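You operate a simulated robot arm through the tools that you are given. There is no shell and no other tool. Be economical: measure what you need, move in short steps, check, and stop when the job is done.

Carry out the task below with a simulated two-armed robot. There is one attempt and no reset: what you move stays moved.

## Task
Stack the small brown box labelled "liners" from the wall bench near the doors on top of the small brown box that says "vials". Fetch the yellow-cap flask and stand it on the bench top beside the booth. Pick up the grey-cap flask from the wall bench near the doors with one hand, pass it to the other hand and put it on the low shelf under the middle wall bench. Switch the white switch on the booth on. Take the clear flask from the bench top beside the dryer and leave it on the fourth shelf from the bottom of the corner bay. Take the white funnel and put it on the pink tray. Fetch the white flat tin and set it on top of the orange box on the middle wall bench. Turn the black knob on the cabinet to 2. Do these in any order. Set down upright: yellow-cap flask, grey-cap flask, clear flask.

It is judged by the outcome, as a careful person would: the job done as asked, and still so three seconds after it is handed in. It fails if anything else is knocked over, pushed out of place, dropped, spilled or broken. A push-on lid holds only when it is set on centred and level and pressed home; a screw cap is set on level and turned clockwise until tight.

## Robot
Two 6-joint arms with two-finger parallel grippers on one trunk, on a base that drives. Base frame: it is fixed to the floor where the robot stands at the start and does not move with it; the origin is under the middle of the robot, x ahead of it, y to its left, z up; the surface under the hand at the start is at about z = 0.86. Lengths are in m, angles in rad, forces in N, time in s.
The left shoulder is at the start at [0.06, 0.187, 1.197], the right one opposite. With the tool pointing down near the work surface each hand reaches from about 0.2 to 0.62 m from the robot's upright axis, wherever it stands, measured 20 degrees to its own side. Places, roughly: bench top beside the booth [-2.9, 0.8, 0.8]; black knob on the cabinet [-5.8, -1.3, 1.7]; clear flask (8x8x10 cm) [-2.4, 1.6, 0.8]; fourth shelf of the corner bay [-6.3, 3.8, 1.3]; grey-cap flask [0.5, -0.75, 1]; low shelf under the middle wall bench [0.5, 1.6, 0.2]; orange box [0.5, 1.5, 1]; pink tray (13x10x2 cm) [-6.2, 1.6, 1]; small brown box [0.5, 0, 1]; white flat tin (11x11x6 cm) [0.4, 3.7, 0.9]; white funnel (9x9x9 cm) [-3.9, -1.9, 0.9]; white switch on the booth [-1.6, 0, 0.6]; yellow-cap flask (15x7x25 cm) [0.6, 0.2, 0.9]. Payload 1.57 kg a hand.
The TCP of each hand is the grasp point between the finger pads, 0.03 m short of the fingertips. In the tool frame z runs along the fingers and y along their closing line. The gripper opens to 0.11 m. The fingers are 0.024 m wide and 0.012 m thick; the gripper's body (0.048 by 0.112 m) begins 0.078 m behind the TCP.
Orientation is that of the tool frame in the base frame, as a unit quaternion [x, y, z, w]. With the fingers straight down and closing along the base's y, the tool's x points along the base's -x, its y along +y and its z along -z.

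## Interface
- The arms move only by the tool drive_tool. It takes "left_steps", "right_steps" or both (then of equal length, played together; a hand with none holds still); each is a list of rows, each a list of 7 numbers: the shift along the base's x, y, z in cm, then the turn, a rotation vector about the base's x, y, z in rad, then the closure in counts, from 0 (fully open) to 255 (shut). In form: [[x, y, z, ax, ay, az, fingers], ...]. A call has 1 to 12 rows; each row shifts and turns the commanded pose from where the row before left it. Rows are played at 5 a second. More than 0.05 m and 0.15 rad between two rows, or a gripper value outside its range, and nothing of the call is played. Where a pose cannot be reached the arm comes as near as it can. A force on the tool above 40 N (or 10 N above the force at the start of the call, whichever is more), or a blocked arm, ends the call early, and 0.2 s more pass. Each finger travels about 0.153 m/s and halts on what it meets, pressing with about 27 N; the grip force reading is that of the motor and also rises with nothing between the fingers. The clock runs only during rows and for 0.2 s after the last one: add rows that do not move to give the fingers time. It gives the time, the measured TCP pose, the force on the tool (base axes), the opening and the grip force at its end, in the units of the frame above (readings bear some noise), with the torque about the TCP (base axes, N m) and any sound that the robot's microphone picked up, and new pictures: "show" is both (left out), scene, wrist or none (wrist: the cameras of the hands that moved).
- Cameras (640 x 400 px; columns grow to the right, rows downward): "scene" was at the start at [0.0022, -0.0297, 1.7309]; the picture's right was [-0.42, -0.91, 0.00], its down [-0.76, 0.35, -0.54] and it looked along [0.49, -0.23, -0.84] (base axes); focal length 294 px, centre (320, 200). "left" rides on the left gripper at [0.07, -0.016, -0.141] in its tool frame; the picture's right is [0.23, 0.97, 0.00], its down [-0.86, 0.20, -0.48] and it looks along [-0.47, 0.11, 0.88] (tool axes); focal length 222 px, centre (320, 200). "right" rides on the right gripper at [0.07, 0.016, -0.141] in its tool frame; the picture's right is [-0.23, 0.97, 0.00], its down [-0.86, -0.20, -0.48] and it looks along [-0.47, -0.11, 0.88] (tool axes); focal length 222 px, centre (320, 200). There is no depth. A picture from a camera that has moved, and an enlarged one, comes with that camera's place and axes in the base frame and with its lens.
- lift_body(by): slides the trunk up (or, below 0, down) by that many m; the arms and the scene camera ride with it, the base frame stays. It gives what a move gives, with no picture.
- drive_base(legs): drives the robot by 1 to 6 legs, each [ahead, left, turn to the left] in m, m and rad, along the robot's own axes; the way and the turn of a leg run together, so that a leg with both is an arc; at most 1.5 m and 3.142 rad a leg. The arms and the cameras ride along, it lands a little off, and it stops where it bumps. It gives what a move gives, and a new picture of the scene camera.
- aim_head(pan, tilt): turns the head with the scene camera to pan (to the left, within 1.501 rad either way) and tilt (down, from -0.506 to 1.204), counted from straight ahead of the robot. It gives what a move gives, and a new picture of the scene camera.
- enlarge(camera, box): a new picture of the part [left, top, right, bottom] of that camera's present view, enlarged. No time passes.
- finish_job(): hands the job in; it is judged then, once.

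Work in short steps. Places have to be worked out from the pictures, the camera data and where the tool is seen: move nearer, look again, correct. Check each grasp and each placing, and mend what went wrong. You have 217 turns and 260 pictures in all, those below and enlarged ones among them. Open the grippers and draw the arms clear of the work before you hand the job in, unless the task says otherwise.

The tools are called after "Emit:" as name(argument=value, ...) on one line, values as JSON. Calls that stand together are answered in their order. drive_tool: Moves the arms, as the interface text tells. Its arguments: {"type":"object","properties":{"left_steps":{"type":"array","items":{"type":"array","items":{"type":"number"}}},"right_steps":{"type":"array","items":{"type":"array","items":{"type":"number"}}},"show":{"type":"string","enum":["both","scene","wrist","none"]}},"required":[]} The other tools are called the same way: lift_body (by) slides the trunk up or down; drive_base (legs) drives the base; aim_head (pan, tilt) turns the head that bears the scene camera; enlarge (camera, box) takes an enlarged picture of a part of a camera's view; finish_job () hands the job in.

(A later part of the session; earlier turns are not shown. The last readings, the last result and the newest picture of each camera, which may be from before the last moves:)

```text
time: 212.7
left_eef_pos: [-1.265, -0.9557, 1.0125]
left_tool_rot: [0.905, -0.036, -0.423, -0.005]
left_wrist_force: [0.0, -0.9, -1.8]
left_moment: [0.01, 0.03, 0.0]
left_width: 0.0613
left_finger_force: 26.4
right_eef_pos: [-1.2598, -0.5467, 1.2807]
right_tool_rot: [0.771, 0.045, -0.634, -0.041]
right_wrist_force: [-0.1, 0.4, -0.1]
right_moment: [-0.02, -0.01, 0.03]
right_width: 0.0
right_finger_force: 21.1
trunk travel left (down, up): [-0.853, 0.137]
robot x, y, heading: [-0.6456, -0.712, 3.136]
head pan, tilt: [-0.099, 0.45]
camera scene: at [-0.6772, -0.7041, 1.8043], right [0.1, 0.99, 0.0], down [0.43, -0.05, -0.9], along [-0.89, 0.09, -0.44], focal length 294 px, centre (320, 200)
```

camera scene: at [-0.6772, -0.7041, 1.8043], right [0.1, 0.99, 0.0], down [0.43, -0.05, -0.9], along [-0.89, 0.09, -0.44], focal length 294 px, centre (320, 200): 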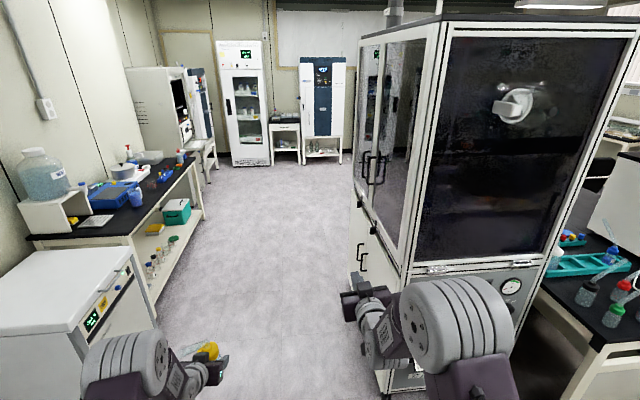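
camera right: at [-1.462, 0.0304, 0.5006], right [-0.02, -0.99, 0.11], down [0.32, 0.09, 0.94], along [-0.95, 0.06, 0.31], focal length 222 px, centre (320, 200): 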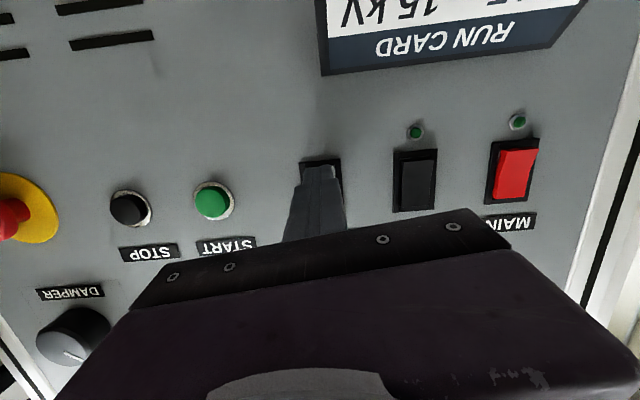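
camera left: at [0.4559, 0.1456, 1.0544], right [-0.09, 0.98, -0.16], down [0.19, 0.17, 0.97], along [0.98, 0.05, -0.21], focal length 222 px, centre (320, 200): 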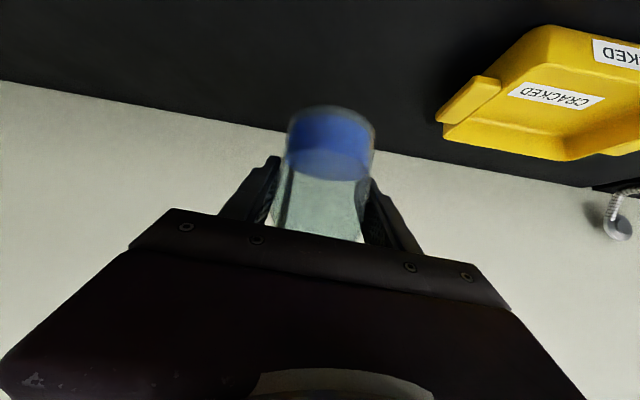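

The aisle is clear. Drive ~2.25 m down it, then look to the right toward the bench.

Emit:
drive_base(legs=[[1.15, 0, 0], [1.15, 0, 0]])

Emit:
aim_head(pan=-1.45, tilt=0.5)

```text
time: 224.2
left_eef_pos: [-3.5936, -0.9321, 1.0131]
left_tool_rot: [0.905, -0.037, -0.423, -0.008]
left_wrist_force: [-0.6, -0.1, -2.4]
left_moment: [0.02, 0.06, -0.01]
left_width: 0.0613
left_finger_force: 26.9
right_eef_pos: [-3.588, -0.5238, 1.282]
right_tool_rot: [0.771, 0.044, -0.634, -0.041]
right_wrist_force: [-1.0, -1.0, 0.0]
right_moment: [-0.01, 0.0, 0.03]
right_width: 0.0001
right_finger_force: 21.5
trunk travel left (down, up): [-0.853, 0.137]
robot x, y, heading: [-2.9758, -0.6918, 3.134]
head pan, tilt: [-0.099, 0.45]
camera scene: at [-3.0056, -0.6826, 1.8044], right [0.11, 0.99, 0.0], down [0.43, -0.05, -0.9], along [-0.9, 0.1, -0.44], focal length 294 px, centre (320, 200)
```

scene: 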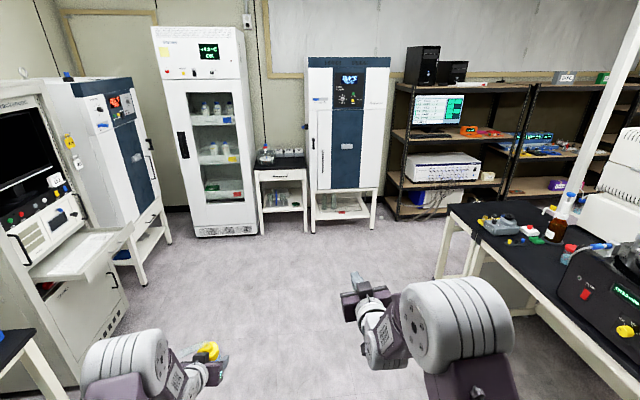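

```text
time: 225.7
left_eef_pos: [-3.5949, -0.932, 1.0136]
left_tool_rot: [0.906, -0.037, -0.423, -0.006]
left_wrist_force: [0.6, 0.5, -3.1]
left_moment: [0.04, 0.01, -0.01]
left_width: 0.0612
left_finger_force: 27.2
right_eef_pos: [-3.589, -0.5228, 1.281]
right_tool_rot: [0.771, 0.045, -0.634, -0.041]
right_wrist_force: [-0.1, 0.0, 0.1]
right_moment: [0.0, -0.02, -0.01]
right_width: 0.0
right_finger_force: 22.0
trunk travel left (down, up): [-0.853, 0.137]
robot x, y, heading: [-2.9721, -0.6926, 3.133]
head pan, tilt: [-1.45, 0.499]
camera scene: at [-2.9256, -0.6021, 1.7999], right [0.99, 0.11, 0.0], down [0.05, -0.48, -0.88], along [-0.1, 0.87, -0.48], focal length 294 px, centre (320, 200)
```

scene: 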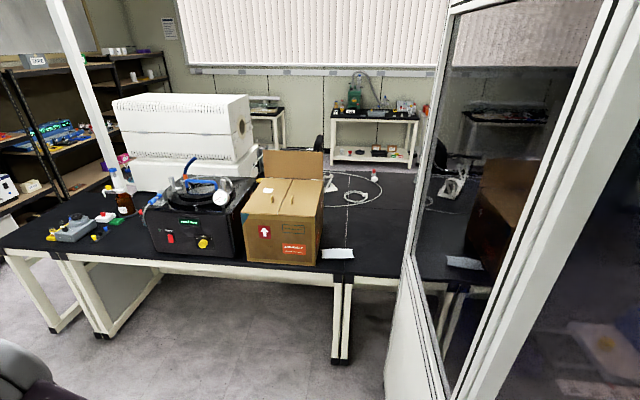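

The clear bench area by the booth is around (-2.82,0.65). Bring the flask hand inward, then turn right and approach diagonally, stopping short to look.

Emit:
drive_tool(left_steps=[[0, 3, 0, 0, 0, 0, 255], [0, 3, 0, 0, 0, 0, 255], [0, 3, 0, 0, 0, 0, 255], [0, 3, 0, 0, 0, 0, 255], [0, 3, 0, 0, 0, 0, 255], [0, 3, 0, 0, 0, 0, 255]], right_steps=[[0, 1, 0, 0, 0, 0, 255], [0, 1, 0, 0, 0, 0, 255], [0, 1, 0, 0, 0, 0, 255], [0, 1, 0, 0, 0, 0, 255], [0, 1, 0, 0, 0, 0, 255], [0, 1, 0, 0, 0, 0, 255]], show="none")

Emit:
drive_base(legs=[[0, 0, -2.03], [0.3, 0.36, 0]])

Emit:
aim_head(pan=0.0, tilt=0.6)

```text
time: 227.1
left_eef_pos: [-3.5931, -0.749, 1.0132]
left_tool_rot: [0.906, -0.037, -0.423, -0.006]
left_wrist_force: [0.2, 1.2, -1.8]
left_moment: [-0.01, 0.01, 0.03]
left_width: 0.061
left_finger_force: 27.1
right_eef_pos: [-3.5889, -0.4614, 1.2803]
right_tool_rot: [0.771, 0.044, -0.634, -0.04]
right_wrist_force: [0.1, 0.1, -0.5]
right_moment: [0.0, 0.0, 0.04]
right_width: 0.0
right_finger_force: 21.2
trunk travel left (down, up): [-0.853, 0.137]
robot x, y, heading: [-2.9736, -0.6898, 3.135]
head pan, tilt: [-1.45, 0.499]
```

```text
time: 231.1
left_eef_pos: [-3.0006, -0.0705, 1.0122]
left_tool_rot: [-0.598, 0.683, 0.285, 0.309]
left_wrist_force: [0.3, 0.1, -2.2]
left_moment: [0.02, 0.01, 0.02]
left_width: 0.0608
left_finger_force: 26.8
right_eef_pos: [-2.7262, -0.0863, 1.2779]
right_tool_rot: [0.573, -0.519, -0.414, -0.481]
right_wrist_force: [-0.2, -0.1, 0.1]
right_moment: [0.01, -0.01, -0.03]
right_width: 0.0001
right_finger_force: 21.6
trunk travel left (down, up): [-0.853, 0.137]
robot x, y, heading: [-2.9729, -0.6894, 1.516]
head pan, tilt: [-1.45, 0.499]
stopped in leg 1: the force on the tool passed its limit at 106 N (the readings are from after the stop); the commanded pose is now the measured one
camera scene: at [-2.8881, -0.7444, 1.8], right [0.06, -1.0, 0.0], down [-0.48, -0.03, -0.88], along [0.88, 0.05, -0.48], focal length 294 px, centre (320, 200)
```

scene: 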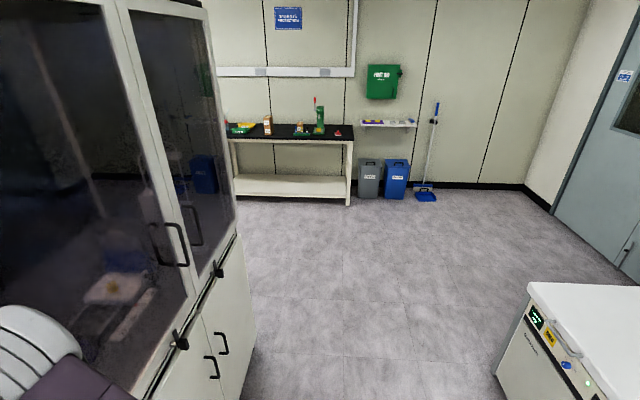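

```text
time: 232.7
left_eef_pos: [-2.9984, -0.0709, 1.0132]
left_tool_rot: [-0.597, 0.683, 0.285, 0.31]
left_wrist_force: [-1.2, -0.4, -2.8]
left_moment: [0.0, 0.01, 0.04]
left_width: 0.0611
left_finger_force: 26.8
right_eef_pos: [-2.7255, -0.0867, 1.2802]
right_tool_rot: [0.572, -0.518, -0.415, -0.482]
right_wrist_force: [-0.1, 0.0, 0.4]
right_moment: [-0.02, 0.0, -0.05]
right_width: 0.0
right_finger_force: 21.5
trunk travel left (down, up): [-0.853, 0.137]
robot x, y, heading: [-2.9704, -0.6917, 1.516]
head pan, tilt: [0.0, 0.6]
camera scene: at [-2.9727, -0.6629, 1.7908], right [1.0, -0.06, 0.0], down [-0.03, -0.56, -0.82], along [0.05, 0.82, -0.57], focal length 294 px, centre (320, 200)
```

scene: 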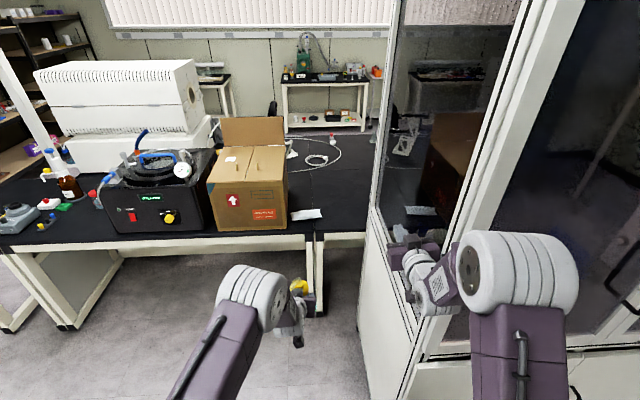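

The right hand touched the booth's back face while turning (booth looks unmoved). Slide left away from it, then tuck the right arm.

Emit:
drive_base(legs=[[0, 0.22, 0.04]])

Emit:
enlarge(camera="scene", box=[200, 60, 560, 300])

```text
time: 234.3
left_eef_pos: [-3.2366, -0.0634, 1.0122]
left_tool_rot: [-0.608, 0.672, 0.292, 0.305]
left_wrist_force: [-0.3, 0.3, -2.7]
left_moment: [0.02, -0.01, 0.03]
left_width: 0.0611
left_finger_force: 27.1
right_eef_pos: [-2.9614, -0.0693, 1.278]
right_tool_rot: [0.581, -0.508, -0.424, -0.473]
right_wrist_force: [-0.3, -0.3, 0.2]
right_moment: [-0.02, 0.01, 0.02]
right_width: 0.0001
right_finger_force: 21.4
trunk travel left (down, up): [-0.853, 0.137]
robot x, y, heading: [-3.1873, -0.6817, 1.548]
head pan, tilt: [0.0, 0.6]
camera scene: at [-3.1853, -0.6544, 1.7908], right [1.0, -0.02, 0.0], down [-0.01, -0.57, -0.82], along [0.02, 0.82, -0.57], focal length 294 px, centre (320, 200)
```

scene: 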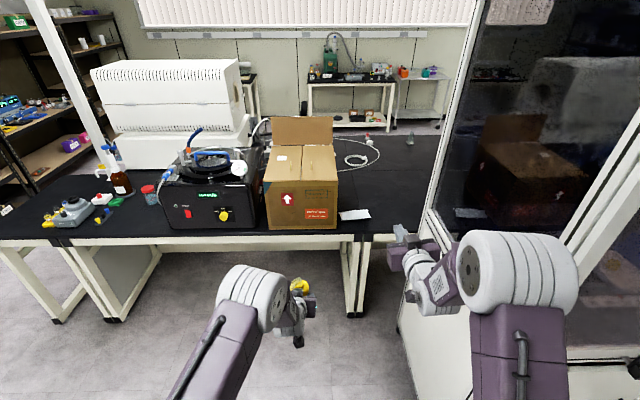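

```text
1.67 times, centred on (380, 180) of scene
camera zoom: at [-3.1853, -0.6544, 1.7908], right [1.0, -0.02, 0.0], down [-0.01, -0.57, -0.82], along [0.02, 0.82, -0.57], focal length 489 px, centre (220, 233)
```

zoom: 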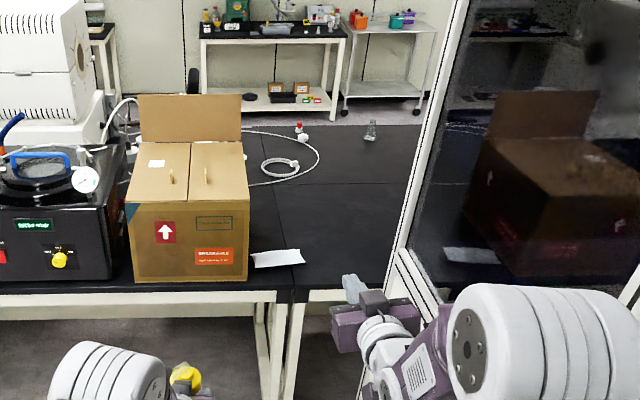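

Tuck the right arm by extending it forward, inward and up, so its elbow comes in; then re-check.

Emit:
drive_tool(right_steps=[[-1.5, 2, 3, 0, 0, 0, 255], [-1.5, 2, 3, 0, 0, 0, 255], [-1.5, 2, 3, 0, 0, 0, 255], [-1.5, 2, 3, 0, 0, 0, 255], [-1.5, 2, 3, 0, 0, 0, 255], [-1.5, 2, 3, 0, 0, 0, 255], [0, 0, 0, 0, 0, 0, 255]], show="scene")

```text
time: 235.9
left_eef_pos: [-3.2376, -0.0629, 1.0136]
left_tool_rot: [-0.609, 0.671, 0.292, 0.306]
left_wrist_force: [0.2, -0.2, -1.8]
left_moment: [0.02, 0.02, 0.03]
left_width: 0.0613
left_finger_force: 26.9
right_eef_pos: [-3.0566, 0.0515, 1.4638]
right_tool_rot: [0.582, -0.507, -0.424, -0.473]
right_wrist_force: [0.3, 0.2, 0.5]
right_moment: [-0.01, 0.01, 0.01]
right_width: 0.0
right_finger_force: 21.3
trunk travel left (down, up): [-0.853, 0.137]
robot x, y, heading: [-3.1885, -0.683, 1.55]
head pan, tilt: [0.0, 0.6]
camera scene: at [-3.1889, -0.6546, 1.7908], right [1.0, -0.02, 0.0], down [-0.01, -0.57, -0.82], along [0.02, 0.82, -0.57], focal length 294 px, centre (320, 200)
```

scene: 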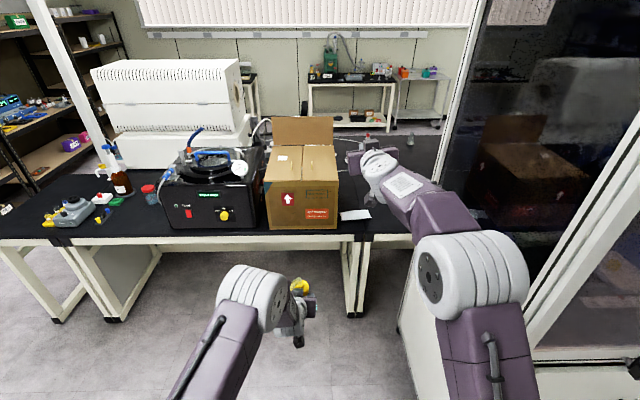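

Elbow is in (~0.27 lateral). Now swing the flask hand across to the right with some yaw.

Emit:
drive_tool(left_steps=[[4, 0, 0, 0, 0, -0.09, 255], [4, 0, 0, 0, 0, -0.09, 255], [4, 0, 0, 0, 0, -0.09, 255], [4, 0, 0, 0, 0, -0.09, 255], [4, 0, 0, 0, 0, -0.09, 255], [4, 0, 0, 0, 0, -0.09, 255], [0, 0, 0, 0, 0, 0, 255]], show="scene")

```text
time: 237.5
left_eef_pos: [-2.9989, -0.0632, 1.0144]
left_tool_rot: [-0.407, 0.81, 0.199, 0.371]
left_wrist_force: [0.7, -0.2, -2.2]
left_moment: [0.0, 0.02, 0.0]
left_width: 0.0611
left_finger_force: 26.8
right_eef_pos: [-3.0568, 0.0518, 1.4619]
right_tool_rot: [0.581, -0.508, -0.423, -0.474]
right_wrist_force: [-0.7, -0.4, -0.2]
right_moment: [-0.01, -0.01, -0.01]
right_width: 0.0
right_finger_force: 21.6
trunk travel left (down, up): [-0.853, 0.137]
robot x, y, heading: [-3.1902, -0.6825, 1.55]
head pan, tilt: [0.0, 0.6]
camera scene: at [-3.1895, -0.6543, 1.7908], right [1.0, -0.02, 0.0], down [-0.01, -0.57, -0.82], along [0.02, 0.82, -0.57], focal length 294 px, centre (320, 200)
```

scene: 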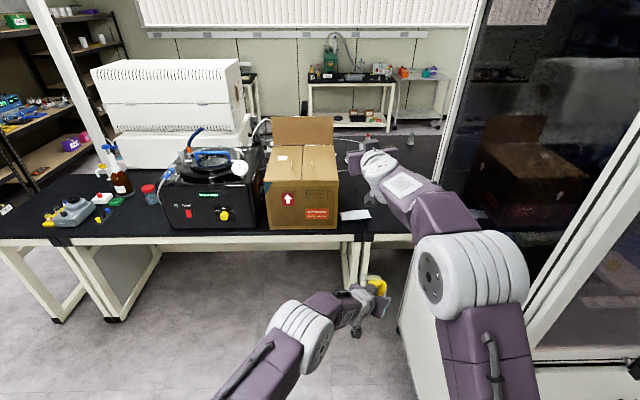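

Drive in: ahead 0.63, right 0.095 (TCP target ≈(-2.89,0.575)), in two legs.

Emit:
drive_base(legs=[[0.4, -0.095, 0], [0.23, 0, 0]])

Emit:
aim_head(pan=-0.3, tilt=0.9)

```text
time: 241.4
left_eef_pos: [-2.8965, 0.57, 1.0145]
left_tool_rot: [-0.408, 0.809, 0.201, 0.373]
left_wrist_force: [0.5, 0.1, -1.4]
left_moment: [0.05, 0.01, 0.02]
left_width: 0.0609
left_finger_force: 27.1
right_eef_pos: [-2.9542, 0.685, 1.4637]
right_tool_rot: [0.581, -0.507, -0.425, -0.474]
right_wrist_force: [-0.9, -0.2, -0.2]
right_moment: [-0.02, 0.03, 0.02]
right_width: 0.0002
right_finger_force: 21.3
trunk travel left (down, up): [-0.853, 0.137]
robot x, y, heading: [-3.0858, -0.0459, 1.557]
head pan, tilt: [0.0, 0.6]
camera scene: at [-3.0835, -0.0233, 1.7909], right [1.0, -0.02, 0.0], down [-0.01, -0.56, -0.83], along [0.01, 0.83, -0.56], focal length 294 px, centre (320, 200)
```

scene: 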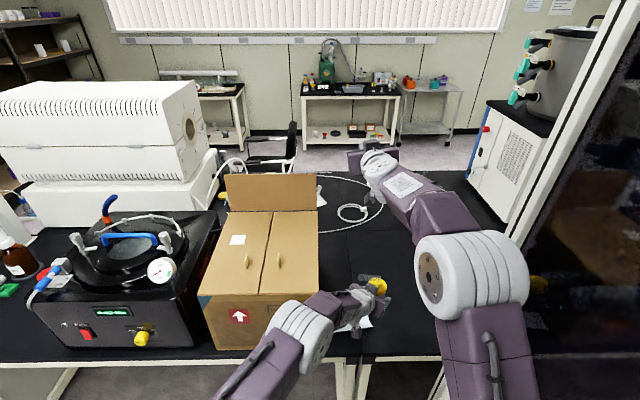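

```text
time: 242.2
left_eef_pos: [-2.8962, 0.5741, 1.0127]
left_tool_rot: [-0.41, 0.809, 0.2, 0.371]
left_wrist_force: [-0.3, -0.7, -2.0]
left_moment: [-0.01, -0.02, -0.02]
left_width: 0.0611
left_finger_force: 26.9
right_eef_pos: [-2.9542, 0.6884, 1.4616]
right_tool_rot: [0.584, -0.506, -0.424, -0.472]
right_wrist_force: [0.3, 0.8, 0.5]
right_moment: [0.01, 0.02, 0.03]
right_width: 0.0
right_finger_force: 21.6
trunk travel left (down, up): [-0.853, 0.137]
robot x, y, heading: [-3.0831, -0.0493, 1.554]
head pan, tilt: [-0.3, 0.901]
camera scene: at [-3.0613, -0.0344, 1.7661], right [0.95, -0.31, 0.0], down [-0.24, -0.75, -0.62], along [0.19, 0.59, -0.78], focal length 294 px, centre (320, 200)
```

scene: 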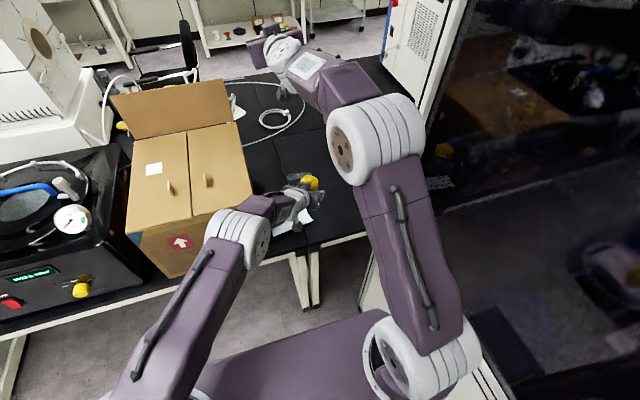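

The paper lies close under the flask; enlarge to check.

Emit:
enlarge(camera="scene", box=[220, 140, 400, 280])

Emit:
enlarge(camera="left", box=[0, 0, 640, 400])

```text
2.86 times, centred on (310, 210) of scene
camera zoom: at [-3.0613, -0.0344, 1.7661], right [0.95, -0.31, 0.0], down [-0.24, -0.75, -0.62], along [0.19, 0.59, -0.78], focal length 839 px, centre (349, 171)
```

zoom: 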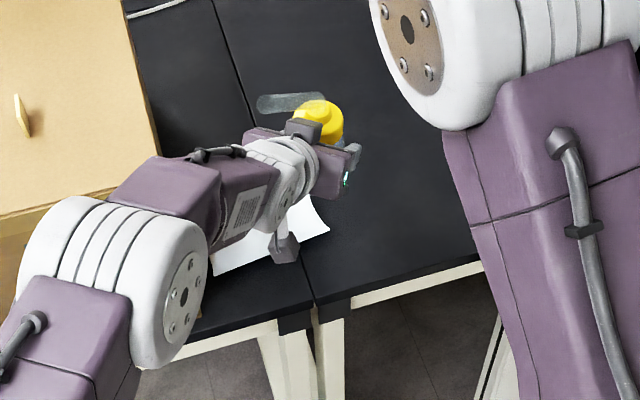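

```text
1.00 times, centred on (320, 200) of left (not enlarged: the box is as wide or as high as the picture)
camera zoom: at [-2.9724, 0.4393, 1.052], right [-0.88, 0.45, -0.16], down [-0.04, 0.26, 0.97], along [0.48, 0.85, -0.21], focal length 222 px, centre (320, 200)
```

zoom: 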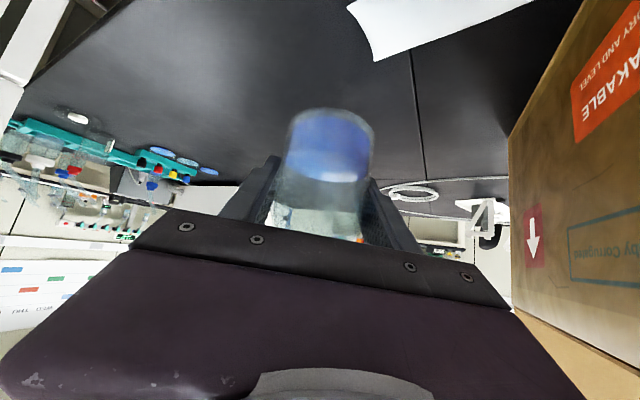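

Paper's right edge is at x≈-2.906; shift the flask right ~7 cm (3.5 cm base, 4 cm arm) and then lower.

Emit:
drive_base(legs=[[0, -0.035, 0]])

Emit:
drive_tool(left_steps=[[2, 0.8, 0, 0, 0, 0, 255], [2, 0.8, 0, 0, 0, 0, 255], [0, 0, -3, 0, 0, 0, 255], [0, 0, -3, 0, 0, 0, 255], [0, 0, 0, 0, 0, 0, 255]], show="wrist")

```text
time: 243.1
left_eef_pos: [-2.8677, 0.5718, 1.0141]
left_tool_rot: [-0.411, 0.807, 0.199, 0.374]
left_wrist_force: [-1.5, -0.6, -2.9]
left_moment: [-0.02, -0.09, -0.03]
left_width: 0.0611
left_finger_force: 27.0
right_eef_pos: [-2.9292, 0.687, 1.462]
right_tool_rot: [0.584, -0.504, -0.424, -0.474]
right_wrist_force: [-1.4, 0.4, 0.2]
right_moment: [0.04, -0.03, -0.11]
right_width: 0.0
right_finger_force: 21.5
trunk travel left (down, up): [-0.853, 0.137]
robot x, y, heading: [-3.0464, -0.0502, 1.557]
head pan, tilt: [-0.3, 0.901]
camera scene: at [-3.0376, -0.0368, 1.7662], right [0.95, -0.31, 0.01], down [-0.24, -0.75, -0.62], along [0.2, 0.59, -0.78], focal length 294 px, centre (320, 200)
```

scene: 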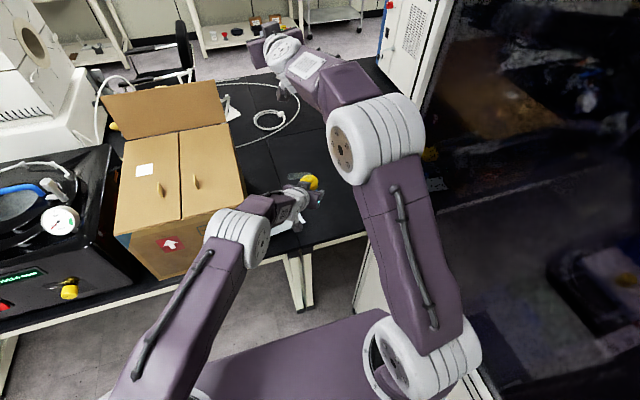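

```text
time: 244.3
left_eef_pos: [-2.8279, 0.5669, 0.963]
left_tool_rot: [-0.41, 0.809, 0.2, 0.372]
left_wrist_force: [0.1, -0.3, -3.2]
left_moment: [0.02, -0.02, -0.02]
left_width: 0.0611
left_finger_force: 27.0
left hand out of reach, approached as far as the arm can: row 2, 3, 4
right_eef_pos: [-2.9203, 0.6874, 1.4619]
right_tool_rot: [0.583, -0.506, -0.425, -0.473]
right_wrist_force: [-0.1, -0.7, 0.4]
right_moment: [-0.01, -0.01, -0.03]
right_width: 0.0002
right_finger_force: 20.6
trunk travel left (down, up): [-0.853, 0.137]
robot x, y, heading: [-3.0482, -0.0457, 1.558]
head pan, tilt: [-0.3, 0.901]
camera left: at [-2.9043, 0.432, 1.0017], right [-0.88, 0.45, -0.16], down [-0.04, 0.26, 0.97], along [0.48, 0.86, -0.21], focal length 222 px, centre (320, 200)
```

left: 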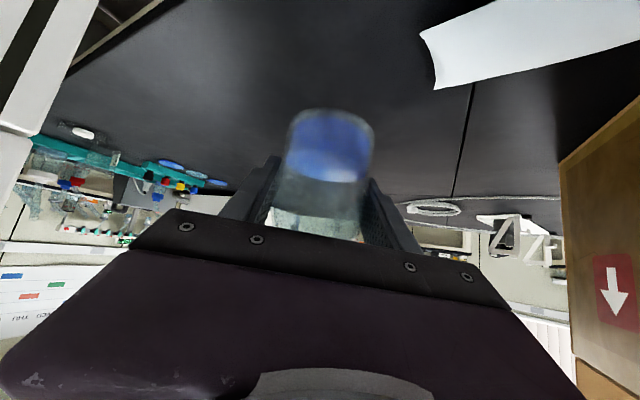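

The arm is at reach limit, so lower with the trunk in small amounts.

Emit:
lift_body(by=-0.04)

Emit:
enlarge(camera="left", box=[200, 50, 440, 200])

```text
time: 245.1
left_eef_pos: [-2.8272, 0.5661, 0.9234]
left_tool_rot: [-0.409, 0.809, 0.2, 0.372]
left_wrist_force: [0.5, -0.2, -2.4]
left_moment: [0.02, -0.02, 0.0]
left_width: 0.0611
left_finger_force: 26.7
right_eef_pos: [-2.9191, 0.6859, 1.4222]
right_tool_rot: [0.583, -0.506, -0.425, -0.473]
right_wrist_force: [-0.7, -1.0, -0.7]
right_moment: [0.02, 0.01, -0.02]
right_width: 0.0
right_finger_force: 21.1
trunk travel left (down, up): [-0.813, 0.177]
robot x, y, heading: [-3.0476, -0.0454, 1.558]
head pan, tilt: [-0.3, 0.901]
```

```text
2.67 times, centred on (320, 125) of left
camera zoom: at [-2.9035, 0.4321, 0.9619], right [-0.88, 0.45, -0.15], down [-0.04, 0.26, 0.97], along [0.48, 0.86, -0.21], focal length 592 px, centre (320, 400)
```

zoom: 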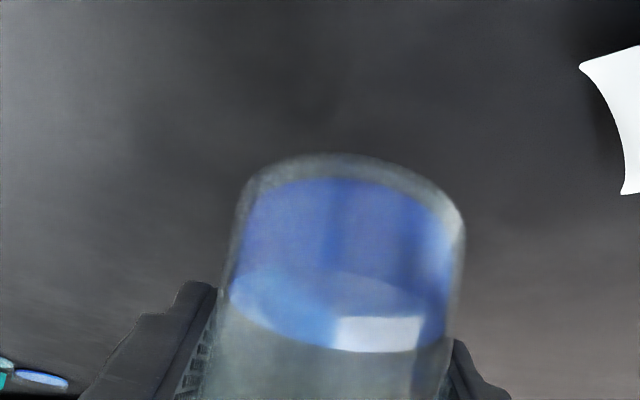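

Still free (≈1.5 cm to go). Lower 1.2 cm, then 4 mm steps checking force.

Emit:
lift_body(by=-0.012)

Emit:
lift_body(by=-0.005)

```text
time: 245.7
left_eef_pos: [-2.8278, 0.5669, 0.9106]
left_tool_rot: [-0.41, 0.809, 0.2, 0.372]
left_wrist_force: [-0.4, -0.6, -1.9]
left_moment: [0.0, -0.02, 0.0]
left_width: 0.0612
left_finger_force: 27.2
right_eef_pos: [-2.9198, 0.6866, 1.4096]
right_tool_rot: [0.584, -0.506, -0.425, -0.472]
right_wrist_force: [1.1, 0.4, -0.4]
right_moment: [-0.01, 0.0, 0.0]
right_width: 0.0002
right_finger_force: 22.0
trunk travel left (down, up): [-0.801, 0.189]
robot x, y, heading: [-3.0457, -0.0524, 1.556]
head pan, tilt: [-0.3, 0.901]
```

```text
time: 246.3
left_eef_pos: [-2.8277, 0.566, 0.9064]
left_tool_rot: [-0.41, 0.809, 0.2, 0.371]
left_wrist_force: [0.4, 1.1, -2.4]
left_moment: [0.04, 0.0, -0.02]
left_width: 0.0609
left_finger_force: 26.5
right_eef_pos: [-2.9199, 0.688, 1.4053]
right_tool_rot: [0.584, -0.506, -0.426, -0.472]
right_wrist_force: [0.4, 0.2, 0.8]
right_moment: [-0.03, 0.0, 0.0]
right_width: 0.0
right_finger_force: 21.3
trunk travel left (down, up): [-0.796, 0.194]
robot x, y, heading: [-3.0416, -0.0497, 1.556]
head pan, tilt: [-0.3, 0.901]
```

Emit:
lift_body(by=-0.004)

Emit:
lift_body(by=-0.004)

Emit:
enlarge(camera="left", box=[200, 50, 440, 200])

```text
time: 246.8
left_eef_pos: [-2.8275, 0.5668, 0.9018]
left_tool_rot: [-0.41, 0.808, 0.2, 0.372]
left_wrist_force: [-0.4, 0.6, -3.3]
left_moment: [0.0, -0.04, 0.0]
left_width: 0.0608
left_finger_force: 26.7
right_eef_pos: [-2.919, 0.687, 1.4017]
right_tool_rot: [0.583, -0.506, -0.425, -0.473]
right_wrist_force: [0.2, 0.6, 0.6]
right_moment: [-0.02, 0.02, 0.0]
right_width: 0.0001
right_finger_force: 21.5
trunk travel left (down, up): [-0.792, 0.198]
robot x, y, heading: [-3.0485, -0.0479, 1.559]
head pan, tilt: [-0.3, 0.901]
```

```text
time: 247.3
left_eef_pos: [-2.8275, 0.566, 0.8982]
left_tool_rot: [-0.41, 0.809, 0.2, 0.372]
left_wrist_force: [-1.1, 0.4, -3.1]
left_moment: [0.02, -0.05, 0.01]
left_width: 0.0612
left_finger_force: 27.1
right_eef_pos: [-2.9199, 0.688, 1.3972]
right_tool_rot: [0.583, -0.506, -0.425, -0.472]
right_wrist_force: [-0.6, 0.3, -0.3]
right_moment: [-0.02, -0.01, 0.03]
right_width: 0.0001
right_finger_force: 21.8
trunk travel left (down, up): [-0.788, 0.202]
robot x, y, heading: [-3.0461, -0.0476, 1.562]
head pan, tilt: [-0.3, 0.901]
```

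```text
2.67 times, centred on (320, 125) of left
camera zoom: at [-2.9036, 0.4325, 0.9366], right [-0.88, 0.45, -0.16], down [-0.04, 0.26, 0.97], along [0.48, 0.86, -0.21], focal length 592 px, centre (320, 400)
```

zoom: 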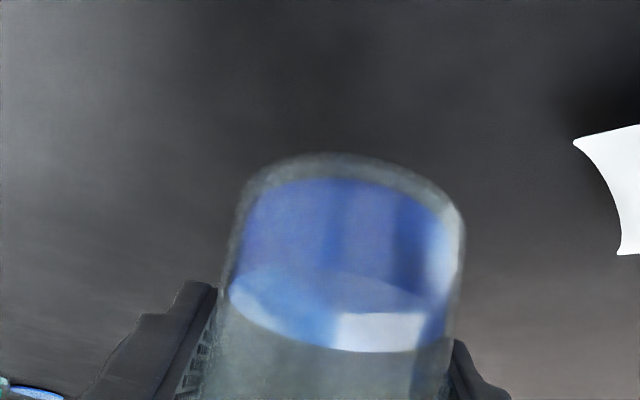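

Parallax of the paper puts the bench top near 0.82; flask base is ~0.85. Lower 2 cm, then 4 mm steps.

Emit:
lift_body(by=-0.018)

Emit:
lift_body(by=-0.004)

Emit:
lift_body(by=-0.003)

```text
time: 248.0
left_eef_pos: [-2.8275, 0.5662, 0.8802]
left_tool_rot: [-0.41, 0.809, 0.2, 0.371]
left_wrist_force: [-0.2, 0.2, -1.8]
left_moment: [0.03, -0.04, -0.03]
left_width: 0.0611
left_finger_force: 26.9
right_eef_pos: [-2.9192, 0.687, 1.3788]
right_tool_rot: [0.582, -0.507, -0.425, -0.474]
right_wrist_force: [0.1, 0.2, -0.4]
right_moment: [0.01, 0.04, -0.01]
right_width: 0.0
right_finger_force: 21.5
trunk travel left (down, up): [-0.77, 0.22]
robot x, y, heading: [-3.05, -0.048, 1.559]
head pan, tilt: [-0.3, 0.901]
```

```text
time: 248.5
left_eef_pos: [-2.8279, 0.5664, 0.8752]
left_tool_rot: [-0.41, 0.809, 0.2, 0.372]
left_wrist_force: [0.8, 0.4, -1.7]
left_moment: [0.05, -0.01, 0.01]
left_width: 0.061
left_finger_force: 27.2
right_eef_pos: [-2.9195, 0.6869, 1.3748]
right_tool_rot: [0.583, -0.506, -0.425, -0.473]
right_wrist_force: [0.1, 0.2, -0.1]
right_moment: [-0.03, -0.01, 0.01]
right_width: 0.0
right_finger_force: 21.9
trunk travel left (down, up): [-0.766, 0.224]
robot x, y, heading: [-3.0433, -0.0561, 1.559]
head pan, tilt: [-0.3, 0.901]
```

```text
time: 249.0
left_eef_pos: [-2.828, 0.5667, 0.872]
left_tool_rot: [-0.41, 0.809, 0.2, 0.372]
left_wrist_force: [0.5, -0.2, -2.3]
left_moment: [0.0, -0.03, 0.0]
left_width: 0.0611
left_finger_force: 27.1
right_eef_pos: [-2.9194, 0.6874, 1.3722]
right_tool_rot: [0.583, -0.506, -0.425, -0.473]
right_wrist_force: [0.6, -0.2, -0.1]
right_moment: [-0.02, -0.02, 0.03]
right_width: 0.0
right_finger_force: 20.9
trunk travel left (down, up): [-0.763, 0.227]
robot x, y, heading: [-3.0458, -0.0499, 1.557]
head pan, tilt: [-0.3, 0.901]
```

Emit:
lift_body(by=-0.004)

Emit:
lift_body(by=-0.004)

Emit:
lift_body(by=-0.004)

Emit:
enlarge(camera="left", box=[200, 50, 440, 200])

```text
time: 249.6
left_eef_pos: [-2.8273, 0.5676, 0.8689]
left_tool_rot: [-0.41, 0.808, 0.2, 0.372]
left_wrist_force: [-0.3, -0.5, -2.8]
left_moment: [-0.03, 0.0, -0.01]
left_width: 0.0609
left_finger_force: 27.1
right_eef_pos: [-2.9195, 0.6874, 1.3675]
right_tool_rot: [0.583, -0.506, -0.426, -0.472]
right_wrist_force: [0.6, 0.3, -0.4]
right_moment: [-0.02, -0.03, 0.0]
right_width: 0.0
right_finger_force: 21.3
trunk travel left (down, up): [-0.759, 0.231]
robot x, y, heading: [-3.0494, -0.0483, 1.554]
head pan, tilt: [-0.3, 0.901]
```

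```text
time: 250.1
left_eef_pos: [-2.8268, 0.5661, 0.8636]
left_tool_rot: [-0.41, 0.809, 0.201, 0.371]
left_wrist_force: [0.1, 0.4, -3.5]
left_moment: [0.02, -0.05, 0.02]
left_width: 0.0611
left_finger_force: 27.5
right_eef_pos: [-2.9178, 0.687, 1.3638]
right_tool_rot: [0.583, -0.507, -0.425, -0.473]
right_wrist_force: [-0.2, -0.7, -0.6]
right_moment: [0.0, -0.02, 0.02]
right_width: 0.0
right_finger_force: 21.3
trunk travel left (down, up): [-0.755, 0.235]
robot x, y, heading: [-3.0514, -0.0459, 1.558]
head pan, tilt: [-0.3, 0.901]
```

```text
time: 250.6
left_eef_pos: [-2.827, 0.5654, 0.86]
left_tool_rot: [-0.41, 0.809, 0.2, 0.371]
left_wrist_force: [0.0, -0.3, -3.8]
left_moment: [0.03, -0.01, -0.04]
left_width: 0.0612
left_finger_force: 26.9
right_eef_pos: [-2.9193, 0.6888, 1.3604]
right_tool_rot: [0.584, -0.506, -0.425, -0.472]
right_wrist_force: [0.6, -0.7, 0.3]
right_moment: [-0.01, -0.02, -0.01]
right_width: 0.0002
right_finger_force: 21.6
trunk travel left (down, up): [-0.751, 0.239]
robot x, y, heading: [-3.0465, -0.0501, 1.558]
head pan, tilt: [-0.3, 0.901]
```

```text
2.67 times, centred on (320, 125) of left
camera zoom: at [-2.9036, 0.4325, 0.8996], right [-0.88, 0.45, -0.16], down [-0.04, 0.26, 0.97], along [0.48, 0.86, -0.21], focal length 592 px, centre (320, 400)
```

zoom: 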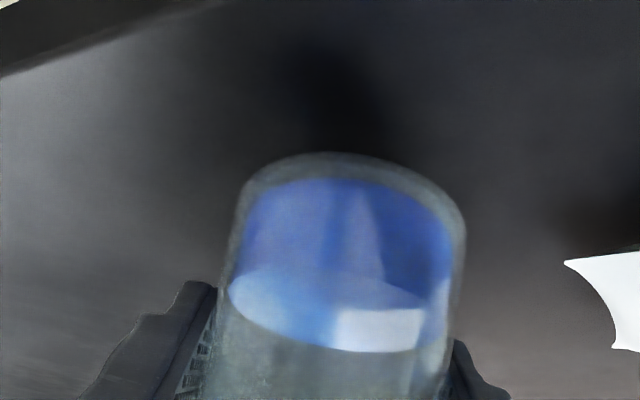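

Emit:
lift_body(by=-0.004)

Emit:
lift_body(by=-0.004)

Emit:
lift_body(by=-0.003)

```text
time: 251.1
left_eef_pos: [-2.8278, 0.566, 0.8556]
left_tool_rot: [-0.41, 0.809, 0.2, 0.371]
left_wrist_force: [0.1, 0.0, -2.1]
left_moment: [0.04, -0.02, 0.0]
left_width: 0.0612
left_finger_force: 27.0
right_eef_pos: [-2.9193, 0.688, 1.3559]
right_tool_rot: [0.584, -0.505, -0.426, -0.472]
right_wrist_force: [-0.3, -0.6, 0.8]
right_moment: [-0.04, 0.0, -0.02]
right_width: 0.0
right_finger_force: 21.2
trunk travel left (down, up): [-0.747, 0.243]
robot x, y, heading: [-3.0468, -0.0514, 1.559]
head pan, tilt: [-0.3, 0.901]
```

```text
time: 251.7
left_eef_pos: [-2.8279, 0.5674, 0.8527]
left_tool_rot: [-0.41, 0.809, 0.2, 0.372]
left_wrist_force: [-0.1, 0.7, -2.6]
left_moment: [0.02, 0.0, -0.04]
left_width: 0.0609
left_finger_force: 27.3
right_eef_pos: [-2.9191, 0.6873, 1.3526]
right_tool_rot: [0.582, -0.506, -0.425, -0.473]
right_wrist_force: [-0.2, 0.6, -0.2]
right_moment: [-0.01, 0.02, 0.0]
right_width: 0.0
right_finger_force: 21.1
trunk travel left (down, up): [-0.743, 0.247]
robot x, y, heading: [-3.0459, -0.0533, 1.554]
head pan, tilt: [-0.3, 0.901]
```

```text
time: 252.2
left_eef_pos: [-2.827, 0.567, 0.8493]
left_tool_rot: [-0.41, 0.809, 0.2, 0.372]
left_wrist_force: [0.2, 0.7, -1.7]
left_moment: [0.02, -0.04, 0.02]
left_width: 0.0612
left_finger_force: 27.1
right_eef_pos: [-2.9189, 0.6869, 1.3496]
right_tool_rot: [0.583, -0.506, -0.425, -0.473]
right_wrist_force: [0.3, 0.2, -0.5]
right_moment: [0.03, 0.02, 0.01]
right_width: 0.0
right_finger_force: 21.6
trunk travel left (down, up): [-0.74, 0.25]
robot x, y, heading: [-3.052, -0.0481, 1.56]
head pan, tilt: [-0.3, 0.901]
```

Emit:
lift_body(by=-0.004)

Emit:
lift_body(by=-0.004)

Emit:
lift_body(by=-0.003)

Emit:
enlarge(camera="left", box=[200, 50, 440, 200])

```text
time: 252.7
left_eef_pos: [-2.8282, 0.5662, 0.8483]
left_tool_rot: [-0.409, 0.808, 0.2, 0.373]
left_wrist_force: [0.0, 1.1, 5.0]
left_moment: [-0.05, -0.09, 0.02]
left_width: 0.0611
left_finger_force: 27.2
right_eef_pos: [-2.9196, 0.687, 1.3447]
right_tool_rot: [0.582, -0.507, -0.425, -0.474]
right_wrist_force: [-0.2, 0.4, 0.3]
right_moment: [-0.03, 0.01, 0.01]
right_width: 0.0
right_finger_force: 20.9
trunk travel left (down, up): [-0.736, 0.254]
robot x, y, heading: [-3.0496, -0.047, 1.556]
head pan, tilt: [-0.3, 0.901]
```

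```text
time: 253.2
left_eef_pos: [-2.8278, 0.5671, 0.8458]
left_tool_rot: [-0.409, 0.806, 0.203, 0.376]
left_wrist_force: [-1.5, 3.5, 20.3]
left_moment: [-0.3, -0.16, 0.08]
left_width: 0.0612
left_finger_force: 27.0
right_eef_pos: [-2.9198, 0.6834, 1.3438]
right_tool_rot: [0.583, -0.505, -0.425, -0.474]
right_wrist_force: [0.9, 0.3, 0.2]
right_moment: [0.0, -0.01, -0.04]
right_width: 0.0
right_finger_force: 21.5
trunk travel left (down, up): [-0.732, 0.258]
robot x, y, heading: [-3.0462, -0.0505, 1.561]
head pan, tilt: [-0.3, 0.901]
```

```text
time: 253.8
left_eef_pos: [-2.8279, 0.5637, 0.8416]
left_tool_rot: [-0.41, 0.807, 0.203, 0.373]
left_wrist_force: [1.0, 1.8, 19.1]
left_moment: [-0.32, -0.28, 0.02]
left_width: 0.0611
left_finger_force: 27.3
right_eef_pos: [-2.9204, 0.6851, 1.3408]
right_tool_rot: [0.583, -0.505, -0.426, -0.473]
right_wrist_force: [-0.8, 0.4, 0.0]
right_moment: [0.03, 0.0, -0.03]
right_width: 0.0002
right_finger_force: 21.5
trunk travel left (down, up): [-0.729, 0.261]
robot x, y, heading: [-3.0448, -0.049, 1.553]
head pan, tilt: [-0.3, 0.901]
```

```text
2.67 times, centred on (320, 125) of left
camera zoom: at [-2.9038, 0.4307, 0.8796], right [-0.88, 0.45, -0.16], down [-0.04, 0.25, 0.97], along [0.48, 0.86, -0.2], focal length 592 px, centre (320, 400)
```

zoom: 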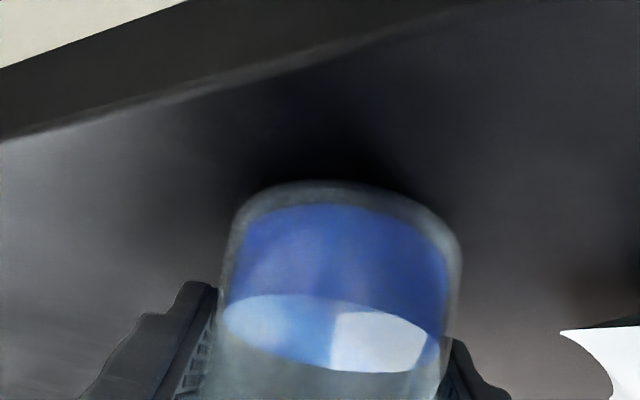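

Contact at bench top ≈0.80. Relax 4 mm, open, and withdraw back/up.

Emit:
lift_body(by=0.004)

Emit:
drive_tool(left_steps=[[0, 0, 0, 0, 0, 0, 120], [0, 0, 0, 0, 0, 0, 60], [0, 0, 0, 0, 0, 0, 0], [0, 0, 0, 0, 0, 0, 0], [-1.3, -1.9, 1.9, 0, 0, 0, 0], [-1.3, -1.9, 1.9, 0, 0, 0, 0], [-1.3, -1.9, 1.9, 0, 0, 0, 0], [-0.6, -3, 1.9, 0, 0, 0, 0], [-0.6, -3, 1.9, 0, 0, 0, 0], [0, 0, 0, 0, 0, 0, 0]], show="both")

```text
time: 254.3
left_eef_pos: [-2.8283, 0.5637, 0.8406]
left_tool_rot: [-0.41, 0.809, 0.2, 0.37]
left_wrist_force: [1.3, 0.6, 5.4]
left_moment: [0.0, -0.24, 0.03]
left_width: 0.0611
left_finger_force: 26.9
right_eef_pos: [-2.9188, 0.6844, 1.3422]
right_tool_rot: [0.583, -0.506, -0.425, -0.473]
right_wrist_force: [0.4, -0.3, 0.1]
right_moment: [0.01, 0.02, 0.0]
right_width: 0.0
right_finger_force: 21.8
trunk travel left (down, up): [-0.733, 0.257]
robot x, y, heading: [-3.0479, -0.0477, 1.556]
head pan, tilt: [-0.3, 0.901]
```

```text
time: 256.5
left_eef_pos: [-2.8798, 0.4511, 0.9369]
left_tool_rot: [-0.411, 0.808, 0.2, 0.371]
left_wrist_force: [0.4, -0.4, 0.0]
left_moment: [0.0, -0.01, 0.02]
left_width: 0.1103
left_finger_force: 0.1
left hand out of reach, approached as far as the arm can: row 5
right_eef_pos: [-2.9201, 0.6876, 1.3422]
right_tool_rot: [0.583, -0.506, -0.425, -0.473]
right_wrist_force: [0.1, -0.1, -0.4]
right_moment: [0.01, -0.01, 0.01]
right_width: 0.0001
right_finger_force: 21.3
trunk travel left (down, up): [-0.733, 0.257]
robot x, y, heading: [-3.0476, -0.0503, 1.559]
head pan, tilt: [-0.3, 0.901]
camera scene: at [-3.0262, -0.0361, 1.646], right [0.95, -0.31, 0.0], down [-0.24, -0.75, -0.62], along [0.19, 0.59, -0.78], focal length 294 px, centre (320, 200)
camera left: at [-2.9558, 0.3159, 0.9759], right [-0.88, 0.45, -0.16], down [-0.04, 0.26, 0.97], along [0.48, 0.86, -0.21], focal length 222 px, centre (320, 200)
```

scene: 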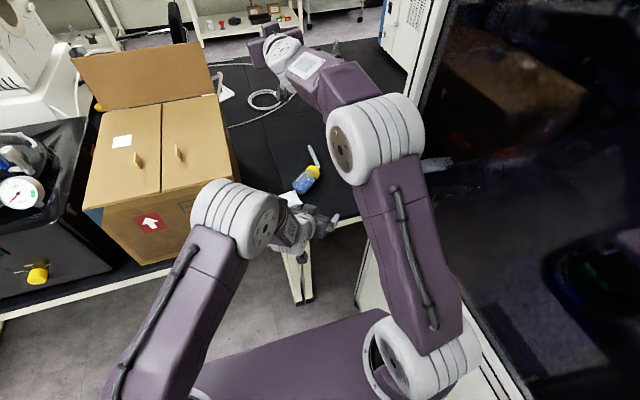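
left: 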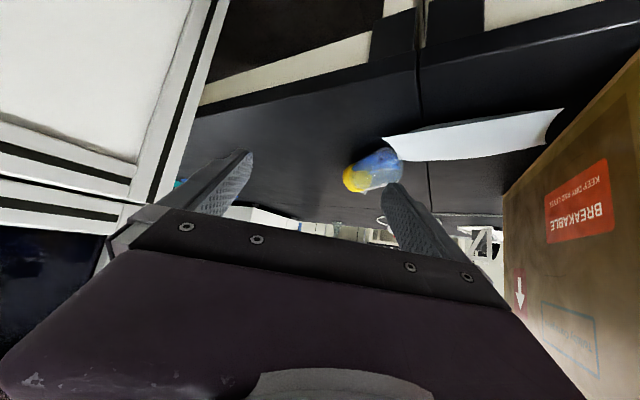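

Check whether the flask is standing.

Emit:
enlarge(camera="scene", box=[250, 120, 370, 220])

Emit:
enlarge(camera="left", box=[280, 80, 480, 230])

```text
4.00 times, centred on (310, 170) of scene
camera zoom: at [-3.0262, -0.0361, 1.646], right [0.95, -0.31, 0.0], down [-0.24, -0.75, -0.62], along [0.19, 0.59, -0.78], focal length 1174 px, centre (360, 320)
```

zoom: 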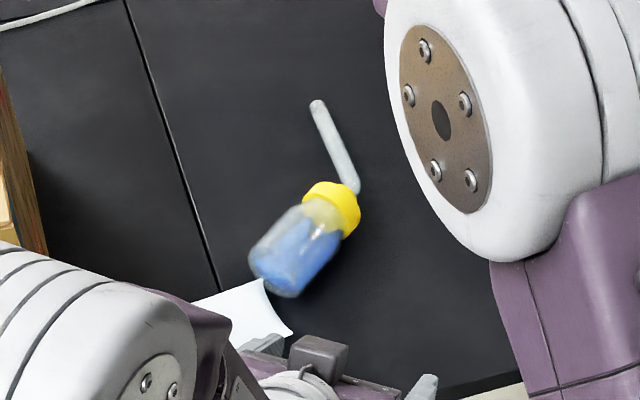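

```text
2.67 times, centred on (380, 155) of left
camera zoom: at [-2.9558, 0.3159, 0.9759], right [-0.88, 0.45, -0.16], down [-0.04, 0.26, 0.97], along [0.48, 0.86, -0.21], focal length 592 px, centre (160, 320)
```

zoom: 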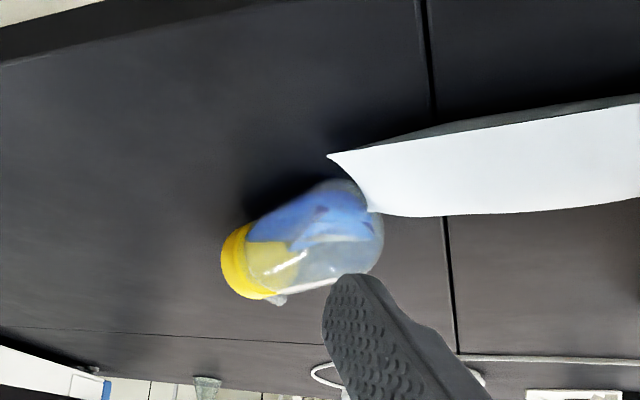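

The flask has tipped over (the out-of-reach withdrawal dragged it). I'll fix it: back off, move the left hand clear, and turn the right hand to point down to pick the lying flask and stand it up.

Emit:
drive_base(legs=[[-0.25, 0, 0]])

Emit:
drive_tool(left_steps=[[-3, 0, 1, 0, 0, 0, 0], [-3, 0, 1, 0, 0, 0, 0], [-3, 0, 2, 0, 0, 0, 0], [-3, 0, 2, 0, 0, 0, 0], [-3, 0, 3, 0, 0, 0, 0], [-3, 0, 3, 0, 0, 0, 0], [-3, 0, 3, 0, 0, 0, 0], [-3, 0, 3, 0, 0, 0, 0], [-3, 0, 3, 0, 0, 0, 0], [-3, 0, 3, 0, 0, 0, 0], [-3, 0, 3, 0, 0, 0, 0], [0, 0, 0, 0, 0, 0, 0]], right_steps=[[0, -2, 0, -0.1375, 0, 0, 255], [0.5, -2, -1, -0.1375, 0, 0, 200], [0.5, -2, -2, -0.1375, 0, 0, 100], [0.5, -2, -2, -0.1375, 0, 0, 0], [0.5, -2, -2, -0.1375, 0, 0, 0], [1, -2, -2, -0.1375, 0, 0, 0], [1, -2, -2, -0.1375, 0, 0, 0], [1, -2, -2, -0.1375, 0, 0, 0], [1, -2, -2, -0.1375, 0, 0, 0], [1, -2, -2, -0.1375, 0, 0, 0], [0, 0, 0, 0, 0, -0.14, 0], [0, 0, 0, 0, 0, -0.14, 0]], show="none")

```text
time: 258.3
left_eef_pos: [-2.8828, 0.1983, 0.9361]
left_tool_rot: [-0.41, 0.809, 0.2, 0.371]
left_wrist_force: [-0.2, -1.3, -0.5]
left_moment: [0.0, -0.03, 0.01]
left_width: 0.1102
left_finger_force: 0.1
right_eef_pos: [-2.9225, 0.437, 1.3417]
right_tool_rot: [0.584, -0.506, -0.424, -0.472]
right_wrist_force: [-0.3, 0.3, 0.2]
right_moment: [0.01, -0.01, 0.0]
right_width: 0.0002
right_finger_force: 21.4
trunk travel left (down, up): [-0.733, 0.257]
robot x, y, heading: [-3.0497, -0.3017, 1.559]
head pan, tilt: [-0.3, 0.901]
camera scene: at [-3.0297, -0.2875, 1.646], right [0.95, -0.31, 0.0], down [-0.24, -0.75, -0.62], along [0.19, 0.59, -0.78], focal length 294 px, centre (320, 200)
```

scene: 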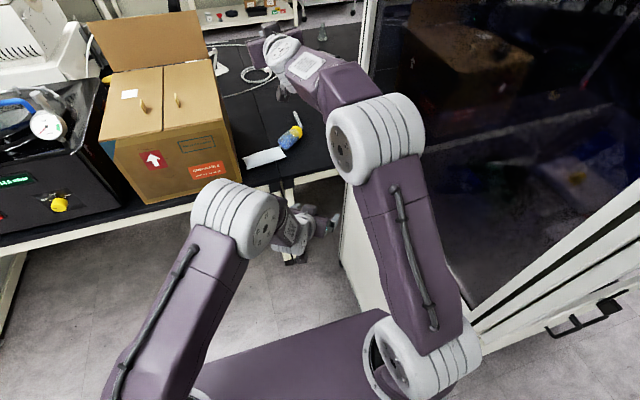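

```text
time: 260.9
left_eef_pos: [-3.2128, 0.1979, 1.2079]
left_tool_rot: [-0.41, 0.809, 0.2, 0.371]
left_wrist_force: [-0.3, 0.0, -0.8]
left_moment: [0.01, -0.01, -0.01]
left_width: 0.1101
left_finger_force: 0.1
right_eef_pos: [-2.8955, 0.1999, 1.1058]
right_tool_rot: [-0.677, 0.724, -0.009, 0.133]
right_wrist_force: [0.1, 0.5, 0.3]
right_moment: [-0.04, 0.01, 0.0]
right_width: 0.11
right_finger_force: 0.1
right hand out of reach, approached as far as the arm can: row 1, 2, 4, 5, 6, 7, 8, 9, 10, 11, 12
trunk travel left (down, up): [-0.733, 0.257]
robot x, y, heading: [-3.0501, -0.2991, 1.554]
head pan, tilt: [-0.3, 0.901]
```

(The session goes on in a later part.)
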